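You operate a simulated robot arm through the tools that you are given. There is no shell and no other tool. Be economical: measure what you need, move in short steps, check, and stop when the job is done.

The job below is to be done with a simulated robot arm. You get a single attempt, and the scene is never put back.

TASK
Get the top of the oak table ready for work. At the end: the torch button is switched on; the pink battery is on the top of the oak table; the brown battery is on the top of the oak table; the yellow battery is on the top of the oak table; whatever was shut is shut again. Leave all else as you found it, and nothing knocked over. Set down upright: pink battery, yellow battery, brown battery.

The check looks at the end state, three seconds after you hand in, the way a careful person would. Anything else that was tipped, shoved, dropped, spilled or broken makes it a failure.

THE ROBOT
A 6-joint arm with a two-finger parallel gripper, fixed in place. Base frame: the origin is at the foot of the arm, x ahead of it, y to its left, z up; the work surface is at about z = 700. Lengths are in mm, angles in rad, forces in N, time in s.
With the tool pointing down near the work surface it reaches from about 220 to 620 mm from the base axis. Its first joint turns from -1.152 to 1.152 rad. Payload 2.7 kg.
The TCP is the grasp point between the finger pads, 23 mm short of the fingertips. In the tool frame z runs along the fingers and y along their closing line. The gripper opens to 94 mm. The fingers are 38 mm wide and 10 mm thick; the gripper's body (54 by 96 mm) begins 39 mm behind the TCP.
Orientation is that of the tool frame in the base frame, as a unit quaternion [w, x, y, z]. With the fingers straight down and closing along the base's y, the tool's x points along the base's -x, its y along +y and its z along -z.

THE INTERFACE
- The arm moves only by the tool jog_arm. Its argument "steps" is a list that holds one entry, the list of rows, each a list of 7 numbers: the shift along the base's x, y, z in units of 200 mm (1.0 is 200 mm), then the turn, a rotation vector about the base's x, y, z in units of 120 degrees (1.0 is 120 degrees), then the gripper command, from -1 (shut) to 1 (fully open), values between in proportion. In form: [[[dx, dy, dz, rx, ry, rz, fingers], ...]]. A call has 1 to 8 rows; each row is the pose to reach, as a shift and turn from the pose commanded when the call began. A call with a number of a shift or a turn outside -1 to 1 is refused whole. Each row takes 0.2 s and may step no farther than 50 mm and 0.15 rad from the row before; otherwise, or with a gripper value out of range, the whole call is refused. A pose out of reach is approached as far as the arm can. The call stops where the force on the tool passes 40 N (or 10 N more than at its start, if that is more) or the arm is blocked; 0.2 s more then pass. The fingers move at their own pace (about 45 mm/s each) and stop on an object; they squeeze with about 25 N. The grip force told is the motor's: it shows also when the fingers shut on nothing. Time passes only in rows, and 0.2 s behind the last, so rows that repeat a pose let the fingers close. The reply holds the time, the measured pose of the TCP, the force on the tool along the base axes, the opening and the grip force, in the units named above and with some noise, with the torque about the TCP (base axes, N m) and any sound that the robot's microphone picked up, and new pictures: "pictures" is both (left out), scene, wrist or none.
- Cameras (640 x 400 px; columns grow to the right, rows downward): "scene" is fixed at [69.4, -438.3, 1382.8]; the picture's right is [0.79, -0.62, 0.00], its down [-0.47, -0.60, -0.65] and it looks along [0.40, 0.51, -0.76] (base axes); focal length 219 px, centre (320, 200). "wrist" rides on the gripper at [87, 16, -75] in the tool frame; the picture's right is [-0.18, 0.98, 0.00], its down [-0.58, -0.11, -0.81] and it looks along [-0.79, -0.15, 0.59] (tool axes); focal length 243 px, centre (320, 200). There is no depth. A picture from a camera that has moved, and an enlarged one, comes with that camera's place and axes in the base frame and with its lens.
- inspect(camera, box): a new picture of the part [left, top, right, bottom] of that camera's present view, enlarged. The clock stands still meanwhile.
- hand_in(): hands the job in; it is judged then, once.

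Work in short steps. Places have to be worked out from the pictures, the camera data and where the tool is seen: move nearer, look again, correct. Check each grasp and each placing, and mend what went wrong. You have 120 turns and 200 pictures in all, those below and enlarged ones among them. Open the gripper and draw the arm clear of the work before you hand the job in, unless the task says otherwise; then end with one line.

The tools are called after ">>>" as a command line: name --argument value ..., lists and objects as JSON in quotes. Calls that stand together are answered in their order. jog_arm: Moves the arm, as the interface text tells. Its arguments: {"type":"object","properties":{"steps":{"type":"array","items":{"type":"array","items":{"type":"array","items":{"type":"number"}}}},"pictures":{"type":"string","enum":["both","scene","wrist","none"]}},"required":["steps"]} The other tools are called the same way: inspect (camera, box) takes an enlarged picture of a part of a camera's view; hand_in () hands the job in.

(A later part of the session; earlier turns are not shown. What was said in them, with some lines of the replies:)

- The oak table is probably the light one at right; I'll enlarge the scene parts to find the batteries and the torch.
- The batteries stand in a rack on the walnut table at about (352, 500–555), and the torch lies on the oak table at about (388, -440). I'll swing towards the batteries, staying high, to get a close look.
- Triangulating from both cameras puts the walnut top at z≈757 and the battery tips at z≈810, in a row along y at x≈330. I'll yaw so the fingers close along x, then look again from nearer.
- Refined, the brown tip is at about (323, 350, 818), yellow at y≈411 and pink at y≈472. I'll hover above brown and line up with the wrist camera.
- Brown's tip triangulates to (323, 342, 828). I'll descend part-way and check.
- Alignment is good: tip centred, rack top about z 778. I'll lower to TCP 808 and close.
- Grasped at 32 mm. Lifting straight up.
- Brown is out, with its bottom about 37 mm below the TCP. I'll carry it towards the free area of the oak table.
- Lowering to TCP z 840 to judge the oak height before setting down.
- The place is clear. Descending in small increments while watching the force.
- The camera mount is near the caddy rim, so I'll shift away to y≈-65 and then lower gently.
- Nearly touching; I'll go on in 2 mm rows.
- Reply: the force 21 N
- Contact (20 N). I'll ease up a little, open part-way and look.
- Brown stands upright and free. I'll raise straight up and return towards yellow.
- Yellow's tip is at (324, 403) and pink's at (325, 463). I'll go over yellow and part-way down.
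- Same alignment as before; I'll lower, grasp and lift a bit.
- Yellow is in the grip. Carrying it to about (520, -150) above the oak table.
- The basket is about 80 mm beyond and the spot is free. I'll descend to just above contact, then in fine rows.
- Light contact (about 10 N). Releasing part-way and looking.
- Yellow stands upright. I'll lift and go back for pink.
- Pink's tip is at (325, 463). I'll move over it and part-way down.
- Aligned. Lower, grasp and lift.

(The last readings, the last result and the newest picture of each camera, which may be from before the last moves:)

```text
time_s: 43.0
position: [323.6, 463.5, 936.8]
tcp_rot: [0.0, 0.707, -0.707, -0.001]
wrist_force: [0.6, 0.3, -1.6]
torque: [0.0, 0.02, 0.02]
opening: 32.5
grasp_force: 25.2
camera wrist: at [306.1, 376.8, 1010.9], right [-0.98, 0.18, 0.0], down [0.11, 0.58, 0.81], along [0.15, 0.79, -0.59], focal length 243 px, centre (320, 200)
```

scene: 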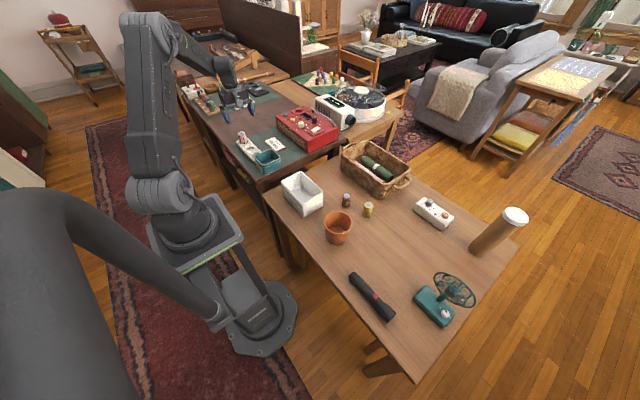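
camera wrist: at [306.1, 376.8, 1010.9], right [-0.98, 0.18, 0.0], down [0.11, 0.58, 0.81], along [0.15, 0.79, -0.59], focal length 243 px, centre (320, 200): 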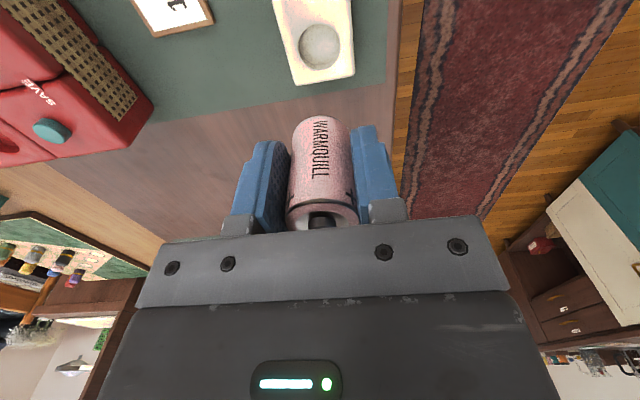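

Pink is in the grip. Carrying it to about (515, -240).

>>> jog_arm --steps '[[[0.047, -0.143, 0, 0, 0, -0.057, -1], [0.094, -0.286, 0, 0, 0, -0.114, -1], [0.141, -0.429, 0, 0, 0, -0.171, -1], [0.188, -0.571, 0, 0, 0, -0.229, -1], [0.235, -0.714, 0, 0, 0, -0.286, -1], [0.282, -0.857, 0, 0, 0, -0.343, -1], [0.33, -1.0, 0, 0, 0, -0.4, -1]]]' --pictures "none"

>>> jog_arm --steps '[[[0.047, -0.143, 0, 0, 0, -0.05, -1], [0.094, -0.286, 0, 0, 0, -0.1, -1], [0.141, -0.429, 0, 0, 0, -0.15, -1], [0.188, -0.571, 0, 0, 0, -0.2, -1], [0.235, -0.714, 0, 0, 0, -0.25, -1], [0.282, -0.857, 0, 0, 0, -0.3, -1], [0.33, -1.0, 0, 0, 0, -0.35, -1]]]' --pictures "none"

>>> jog_arm --steps '[[[0.047, -0.143, 0, 0, 0, 0, -1], [0.094, -0.286, 0, 0, 0, 0, -1], [0.141, -0.429, 0, 0, 0, 0, -1], [0.188, -0.571, 0, 0, 0, 0, -1], [0.235, -0.714, 0, 0, 0, 0, -1], [0.282, -0.857, 0, 0, 0, 0, -1], [0.295, -1.0, 0, 0, 0, 0, -1]]]' --pictures "none"

>>> jog_arm --steps '[[[0, -0.17, 0, 0, 0, 0, -1], [0, -0.34, 0, 0, 0, 0, -1], [0, -0.51, 0, 0, 0, 0, -1], [0, -0.515, -0.2, 0, 0, 0, -1], [0, -0.515, -0.4, 0, 0, 0, -1], [0, -0.515, -0.4, 0, 0, 0, -1]]]'

```text
time_s: 44.6
position: [390.0, 263.7, 935.6]
tcp_rot: [0.001, -0.358, 0.934, 0.0]
wrist_force: [1.0, 0.8, -1.8]
torque: [0.0, 0.02, -0.01]
opening: 32.6
grasp_force: 25.2
```

```text
time_s: 46.2
position: [456.7, 62.3, 936.7]
tcp_rot: [0.001, 0.001, 1.0, 0.0]
wrist_force: [-0.4, -0.2, -1.6]
torque: [-0.01, 0.05, -0.01]
opening: 32.2
grasp_force: 25.3
```

```text
time_s: 47.8
position: [516.3, -138.0, 935.4]
tcp_rot: [0.0, -0.001, 1.0, 0.0]
wrist_force: [-0.1, 0.4, -0.9]
torque: [-0.03, 0.01, 0.03]
opening: 32.4
grasp_force: 25.0
```

```text
time_s: 49.2
position: [515.6, -239.6, 857.0]
tcp_rot: [0.001, 0.0, 1.0, 0.0]
wrist_force: [-0.3, 0.2, -1.1]
torque: [-0.03, -0.02, 0.01]
opening: 32.2
grasp_force: 25.3
camera wrist: at [427.5, -223.4, 930.2], right [0.18, 0.98, 0.0], down [0.58, -0.11, 0.81], along [0.79, -0.15, -0.59], focal length 243 px, centre (320, 200)
```

scene: 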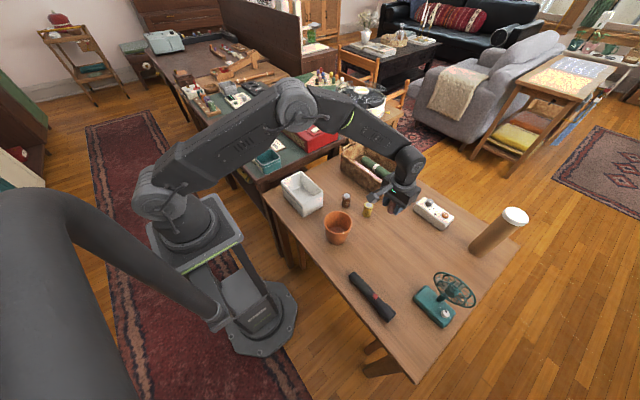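
wrist: 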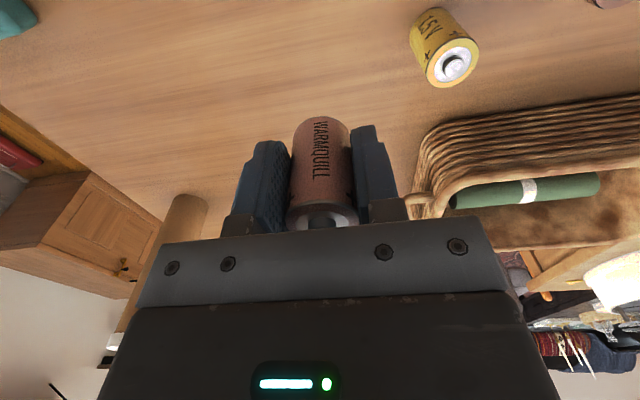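

The spot is clear. Descend, then fine contact.

>>> jog_arm --steps '[[[0, 0, -0.2, 0, 0, 0, -1], [0, 0, -0.35, 0, 0, 0, -1], [0, 0, -0.5, 0, 0, 0, -1], [0, 0, -0.56, 0, 0, 0, -1], [0, 0, -0.575, 0, 0, 0, -1], [0, 0, -0.575, 0, 0, 0, -1]]]' --pictures "none"

>>> jog_arm --steps '[[[0, 0, -0.006, 0, 0, 0, -1], [0, 0, -0.012, 0, 0, 0, -1], [0, 0, -0.012, 0, 0, 0, -1]]]' --pictures "none"

```text
time_s: 50.6
position: [515.3, -239.6, 740.1]
tcp_rot: [0.0, -0.001, 1.0, 0.0]
wrist_force: [-0.8, -0.4, -0.7]
torque: [0.02, 0.02, -0.02]
opening: 32.3
grasp_force: 25.0
```

```text
time_s: 51.4
position: [515.2, -239.8, 739.0]
tcp_rot: [0.0, 0.0, 1.0, 0.0]
wrist_force: [-0.3, 0.4, -1.8]
torque: [0.01, 0.01, 0.02]
opening: 32.7
grasp_force: 25.0
```

No contact yet; down a little more.

>>> jog_arm --steps '[[[0, 0, -0.005, 0, 0, 0, -1], [0, 0, -0.01, 0, 0, 0, -1], [0, 0, -0.01, 0, 0, 0, -1]]]' --pictures "none"

```text
time_s: 52.2
position: [516.9, -241.0, 738.7]
tcp_rot: [0.001, 0.0, 1.0, -0.001]
wrist_force: [-5.7, 2.1, 14.6]
torque: [0.08, 0.2, 0.01]
opening: 32.5
grasp_force: 25.3
```

Contact. Release part-way and look.

>>> jog_arm --steps '[[[0, 0, 0.004, 0, 0, 0, -1], [0, 0, 0.004, 0, 0, 0, -0.2], [0, 0, 0.004, 0, 0, 0, 0.3], [0, 0, 0.004, 0, 0, 0, 0.3], [0, 0, 0.004, 0, 0, 0, 0.3]]]' --pictures "wrist"

```text
time_s: 53.4
position: [515.7, -240.0, 737.7]
tcp_rot: [0.001, 0.0, 1.0, 0.001]
wrist_force: [0.5, 0.4, 1.0]
torque: [0.0, 0.0, 0.0]
opening: 61.4
grasp_force: 0.3
camera wrist: at [427.4, -223.9, 812.2], right [0.18, 0.98, 0.0], down [0.58, -0.11, 0.81], along [0.79, -0.15, -0.59], focal length 243 px, centre (320, 200)
```

wrist: 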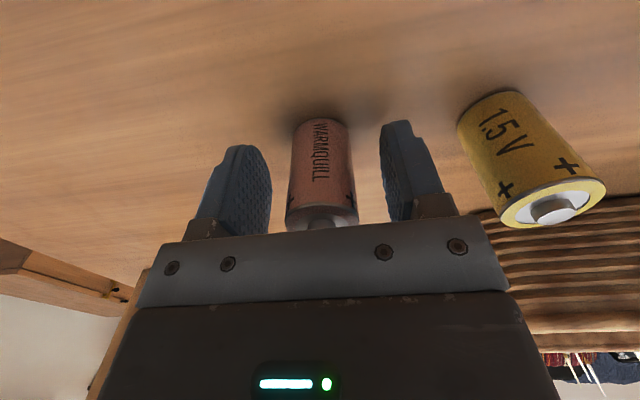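

Pink stands upright. I'll lift clear, then move to view the torch with the gripper shut.

>>> jog_arm --steps '[[[0, 0, 0.15, 0, 0, 0, 0.3], [0, 0, 0.35, 0, 0, 0, 0.3], [0, 0, 0.55, 0, 0, 0, 0.3], [0, 0, 0.75, 0, 0, 0, -1], [0, 0, 0.95, 0, 0, 0, -1], [0, 0, 1.0, 0, 0, 0, -1]]]' --pictures "none"

>>> jog_arm --steps '[[[-0.13, -0.09, 0, 0, 0, -0.057, -1], [-0.26, -0.18, 0, 0, 0, -0.114, -1], [-0.39, -0.27, 0, 0, 0, -0.171, -1], [-0.52, -0.36, 0, 0, 0, -0.228, -1], [-0.65, -0.45, -0.05, 0, 0, -0.285, -1], [-0.79, -0.55, -0.1, 0, 0, -0.342, -1], [-0.925, -0.65, -0.1, 0, 0, -0.4, -1], [-0.925, -0.65, -0.1, 0, 0, -0.4, -1]]]'

```text
time_s: 54.8
position: [515.3, -239.6, 937.9]
tcp_rot: [0.001, 0.0, 1.0, 0.0]
wrist_force: [-1.0, -0.4, 0.3]
torque: [-0.01, 0.03, 0.01]
opening: 0.0
grasp_force: 9.9
```

```text
time_s: 56.6
position: [330.8, -369.4, 916.7]
tcp_rot: [0.001, 0.407, 0.913, 0.0]
wrist_force: [0.3, -0.3, 0.1]
torque: [0.0, -0.03, -0.02]
opening: 0.0
grasp_force: 24.6
camera wrist: at [283.8, -295.3, 991.5], right [0.85, 0.52, 0.0], down [0.31, -0.5, 0.81], along [0.42, -0.69, -0.59], focal length 243 px, centre (320, 200)
```

scene: 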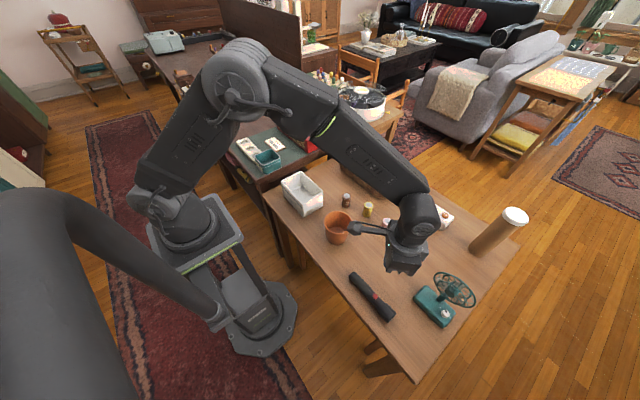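
wrist: 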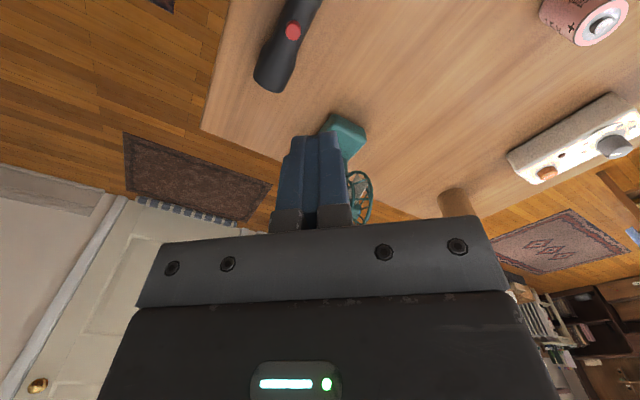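

Correcting my zoom scaling, both cameras agree the button is at about (309, -384, 733), with the torch lying along y. I'll hover above it with the fingers turned across the torch.

>>> jog_arm --steps '[[[-0.02, -0.01, -0.09, 0, 0, 0.067, -1], [-0.04, -0.025, -0.18, 0, 0, 0.134, -1], [-0.06, -0.04, -0.27, 0, 0, 0.2, -1], [-0.08, -0.055, -0.36, 0, 0, 0.267, -1], [-0.1, -0.065, -0.45, 0, 0, 0.334, -1], [-0.11, -0.073, -0.53, 0, 0, 0.4, -1], [-0.11, -0.073, -0.53, 0, 0, 0.4, -1]]]'

>>> inspect --camera "scene" --box '[320, 240, 480, 340]'

>>> inspect --camera "wrist" --box '[220, 40, 420, 165]'

```text
time_s: 58.2
position: [308.4, -384.4, 812.2]
tcp_rot: [0.001, -0.001, 1.0, 0.001]
wrist_force: [0.0, 1.2, -0.8]
torque: [0.03, -0.02, -0.02]
opening: 0.0
grasp_force: 24.8
camera wrist: at [220.8, -368.7, 886.4], right [0.18, 0.98, 0.0], down [0.58, -0.11, 0.81], along [0.79, -0.15, -0.59], focal length 243 px, centre (320, 200)
```

scene: 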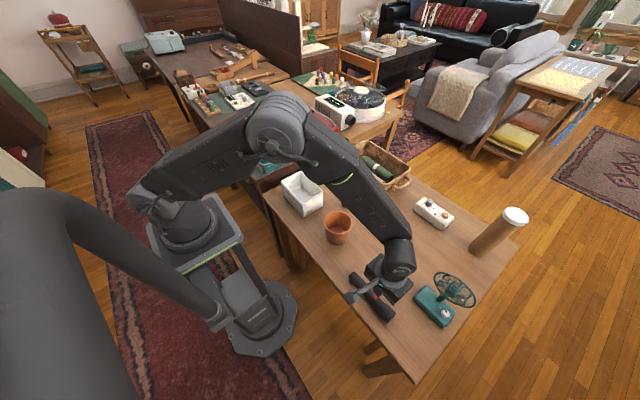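
wrist: 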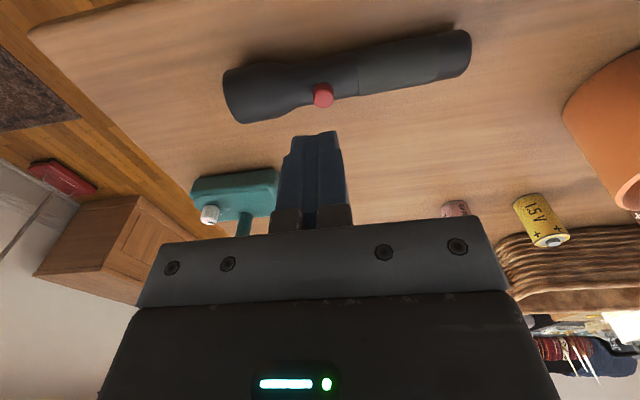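

```text
4.00 times, centred on (400, 290) of scene
camera zoom: at [69.4, -438.3, 1382.8], right [0.79, -0.62, 0.0], down [-0.47, -0.6, -0.65], along [0.4, 0.51, -0.76], focal length 875 px, centre (0, -160)
```

zoom: 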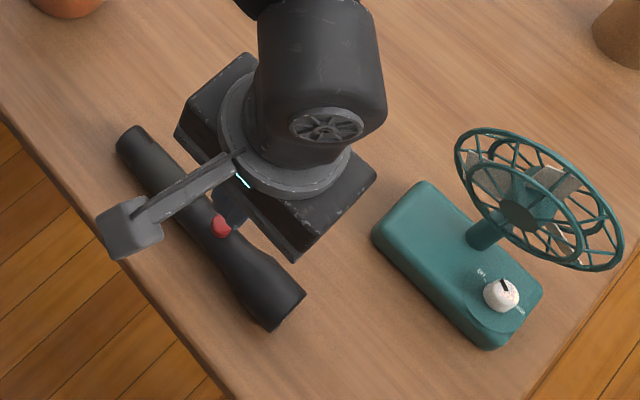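

```text
3.20 times, centred on (320, 102) of wrist
camera zoom: at [220.8, -368.7, 886.4], right [0.18, 0.98, 0.0], down [0.58, -0.11, 0.81], along [0.79, -0.15, -0.59], focal length 776 px, centre (320, 512)
```

zoom: 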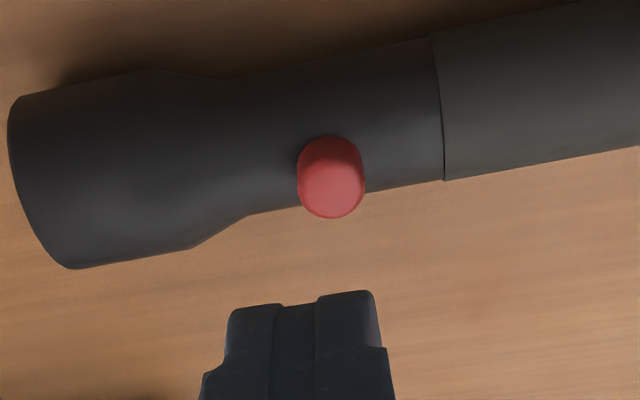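

The button protrudes on top at about (310, -383, 730). I'll lower to just above it.

>>> jog_arm --steps '[[[0.008, 0.012, -0.1, 0, 0, 0, -1], [0.008, 0.012, -0.18, 0, 0, 0, -1], [0.008, 0.012, -0.25, 0, 0, 0, -1], [0.008, 0.012, -0.25, 0, 0, 0, -1]]]' --pictures "wrist"

>>> inspect --camera "wrist" --box '[220, 80, 420, 205]'

>>> inspect --camera "scene" --box '[340, 260, 420, 310]'

```text
time_s: 59.2
position: [310.8, -383.0, 759.6]
tcp_rot: [0.001, 0.0, 1.0, 0.0]
wrist_force: [-1.2, 0.1, 0.8]
torque: [-0.01, 0.03, -0.01]
opening: 0.0
grasp_force: 24.9
camera wrist: at [222.3, -365.7, 836.5], right [0.18, 0.98, 0.0], down [0.58, -0.11, 0.81], along [0.79, -0.15, -0.59], focal length 243 px, centre (320, 200)
```

wrist: 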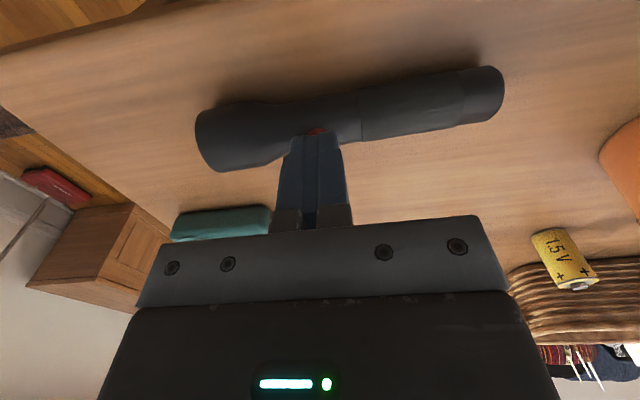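

```text
3.20 times, centred on (320, 142) of wrist
camera zoom: at [222.3, -365.7, 836.5], right [0.18, 0.98, 0.0], down [0.58, -0.11, 0.81], along [0.79, -0.15, -0.59], focal length 776 px, centre (320, 384)
```

zoom: 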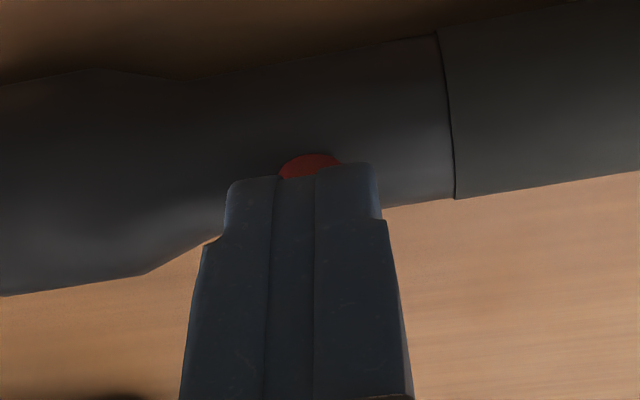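

```text
8.00 times, centred on (380, 285) of scene
camera zoom: at [69.3, -438.3, 1382.8], right [0.79, -0.62, 0.0], down [-0.47, -0.6, -0.65], along [0.4, 0.51, -0.76], focal length 1750 px, centre (-160, -480)
```

zoom: 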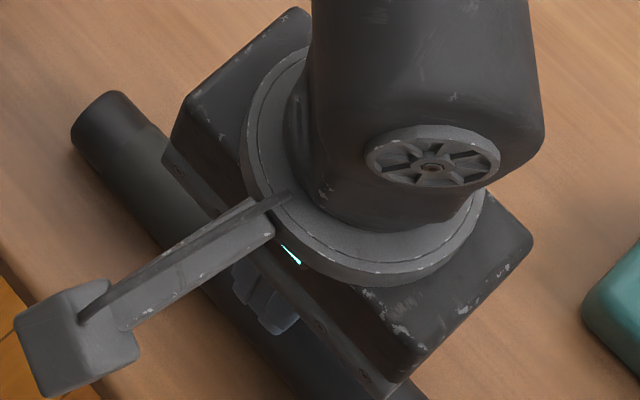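

The fingertips are right above the button with no contact yet. I'll press down in 1.5 mm rows.

>>> jog_arm --steps '[[[0, 0, -0.007, 0, 0, 0, -1], [0, 0, -0.014, 0, 0, 0, -1], [0, 0, -0.021, 0, 0, 0, -1], [0, 0, -0.021, 0, 0, 0, -1]]]' --pictures "none"

```text
time_s: 60.2
position: [311.0, -382.8, 759.5]
tcp_rot: [0.001, 0.0, 1.0, 0.0]
wrist_force: [-0.6, 3.6, 11.5]
torque: [0.09, 0.01, 0.01]
opening: 0.2
grasp_force: 24.8
heard: click
```

A click was heard. I'll back straight up and look.

>>> jog_arm --steps '[[[0, 0, 0.05, 0, 0, 0, -1], [0, 0, 0.25, 0, 0, 0, -1], [0, 0, 0.4, 0, 0, 0, -1], [0, 0, 0.4, 0, 0, 0, -1]]]'

>>> inspect --camera "wrist" --box '[220, 20, 420, 145]'

```text
time_s: 61.2
position: [310.0, -383.6, 837.1]
tcp_rot: [0.001, 0.0, 1.0, 0.001]
wrist_force: [0.1, 0.6, 0.2]
torque: [-0.04, 0.01, 0.0]
opening: 0.0
grasp_force: 25.4
camera wrist: at [221.7, -366.6, 912.5], right [0.18, 0.98, 0.0], down [0.58, -0.11, 0.81], along [0.79, -0.15, -0.59], focal length 243 px, centre (320, 200)
```

scene: 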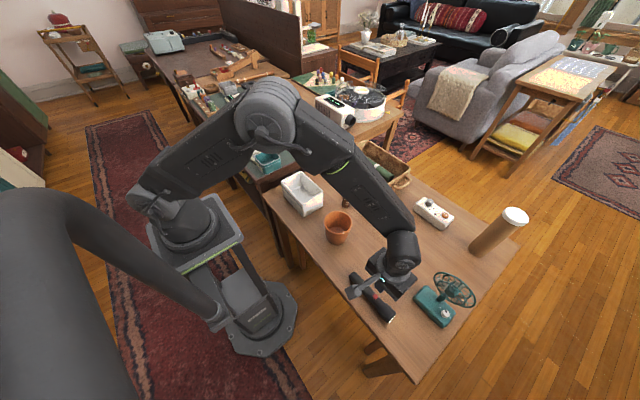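
wrist: 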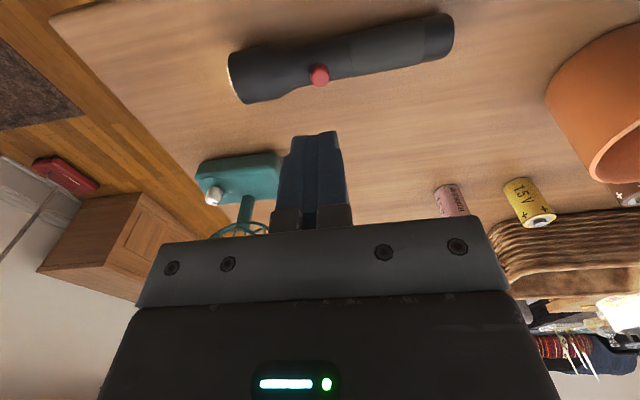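

```text
3.20 times, centred on (320, 82) of wrist
camera zoom: at [221.7, -366.6, 912.5], right [0.18, 0.98, 0.0], down [0.58, -0.11, 0.81], along [0.79, -0.15, -0.59], focal length 776 px, centre (320, 576)
```

zoom: 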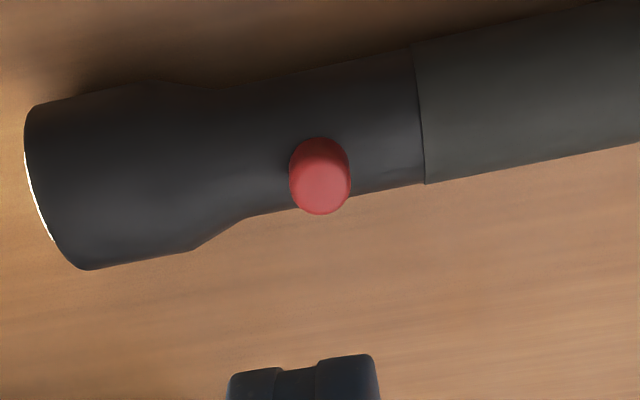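

The torch lens now glows, so it is on and hasn't moved. I'll lift clear, open the gripper, retreat and check the whole scene.

>>> jog_arm --steps '[[[0, 0, 0.2, 0, 0, 0, -1], [0, 0, 0.4, 0, 0, 0, 1], [0, 0, 0.6, 0, 0, 0, 1], [0, 0, 0.8, 0, 0, 0, 1], [0, 0, 0.9, 0, 0, 0, 1]]]' --pictures "none"

>>> jog_arm --steps '[[[0, 0.14, 0, 0, 0, 0, 1], [0, 0.28, 0, 0, 0, 0, 1], [0, 0.42, 0, 0, 0, 0, 1], [0, 0.56, 0, 0, 0, 0, 1], [0, 0.7, 0, 0, 0, 0, 1], [0, 0.85, 0, 0, 0, 0, 1], [0, 1, 0, 0, 0, 0, 1]]]' --pictures "none"

>>> jog_arm --steps '[[[0, 0.14, 0, 0, 0, 0, 1], [0, 0.28, 0, 0, 0, 0, 1], [0, 0.42, 0, 0, 0, 0, 1], [0, 0.56, 0, 0, 0, 0, 1], [0, 0.7, 0, 0, 0, 0, 1], [0, 0.85, 0, 0, 0, 0, 1], [0, 1, 0, 0, 0, 0, 1]]]'

>>> inspect --camera "scene" --box '[270, 150, 530, 340]'

>>> inspect --camera "scene" --box '[220, 90, 380, 190]'

```text
time_s: 62.4
position: [309.7, -383.9, 1017.9]
tcp_rot: [0.001, 0.0, 1.0, 0.0]
wrist_force: [-0.4, -0.5, 0.0]
torque: [0.01, 0.01, -0.03]
opening: 86.8
grasp_force: 0.1
```

```text
time_s: 64.0
position: [310.1, -183.6, 1017.6]
tcp_rot: [0.001, 0.0, 1.0, 0.0]
wrist_force: [-0.4, 0.2, -0.1]
torque: [0.02, -0.01, 0.02]
opening: 94.1
grasp_force: 0.0
```

```text
time_s: 65.6
position: [309.5, 17.5, 1019.9]
tcp_rot: [0.001, 0.0, 1.0, 0.0]
wrist_force: [0.1, -1.5, -0.3]
torque: [0.01, 0.0, 0.0]
opening: 93.8
grasp_force: 0.0
camera wrist: at [221.7, 34.5, 1093.0], right [0.18, 0.98, 0.0], down [0.58, -0.11, 0.81], along [0.79, -0.15, -0.59], focal length 243 px, centre (320, 200)
```

scene: 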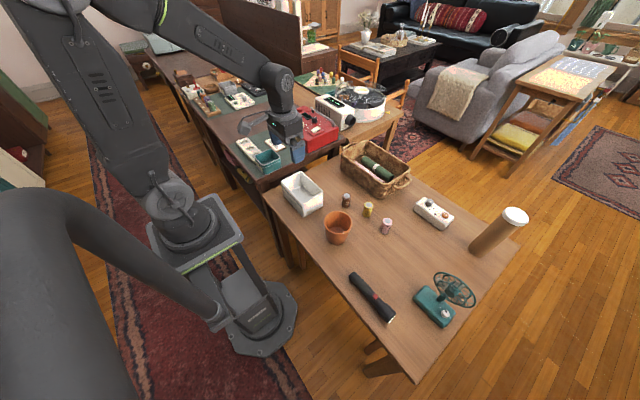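
wrist: 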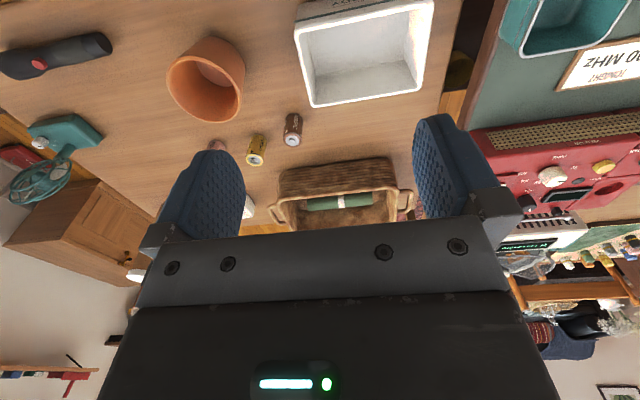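

```text
2.11 times, centred on (400, 245) of scene
camera zoom: at [69.3, -438.4, 1382.8], right [0.79, -0.62, 0.0], down [-0.47, -0.6, -0.65], along [0.4, 0.51, -0.76], focal length 460 px, centre (152, 105)
```

zoom: 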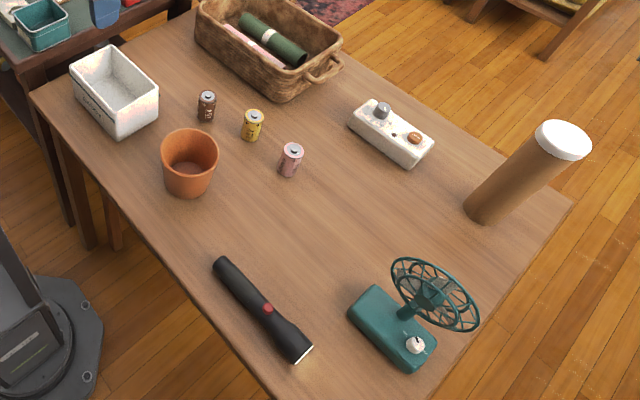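

```text
4.00 times, centred on (300, 140) of scene
camera zoom: at [69.3, -438.4, 1382.8], right [0.79, -0.62, 0.0], down [-0.47, -0.6, -0.65], along [0.4, 0.51, -0.76], focal length 875 px, centre (400, 440)
```

zoom: 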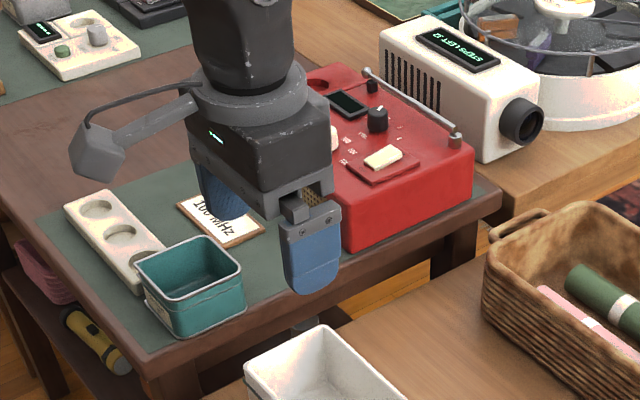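

All three batteries stand upright on the oak table, the torch is lit, nothing else has moved, and the arm is clear with the gripper open. Handing in.

>>> hand_in

```text
The job is handed in.
```

The job is handed in: the torch is switched on, the pink, brown and yellow batteries stand upright on the oak table, and nothing needed opening or shutting.
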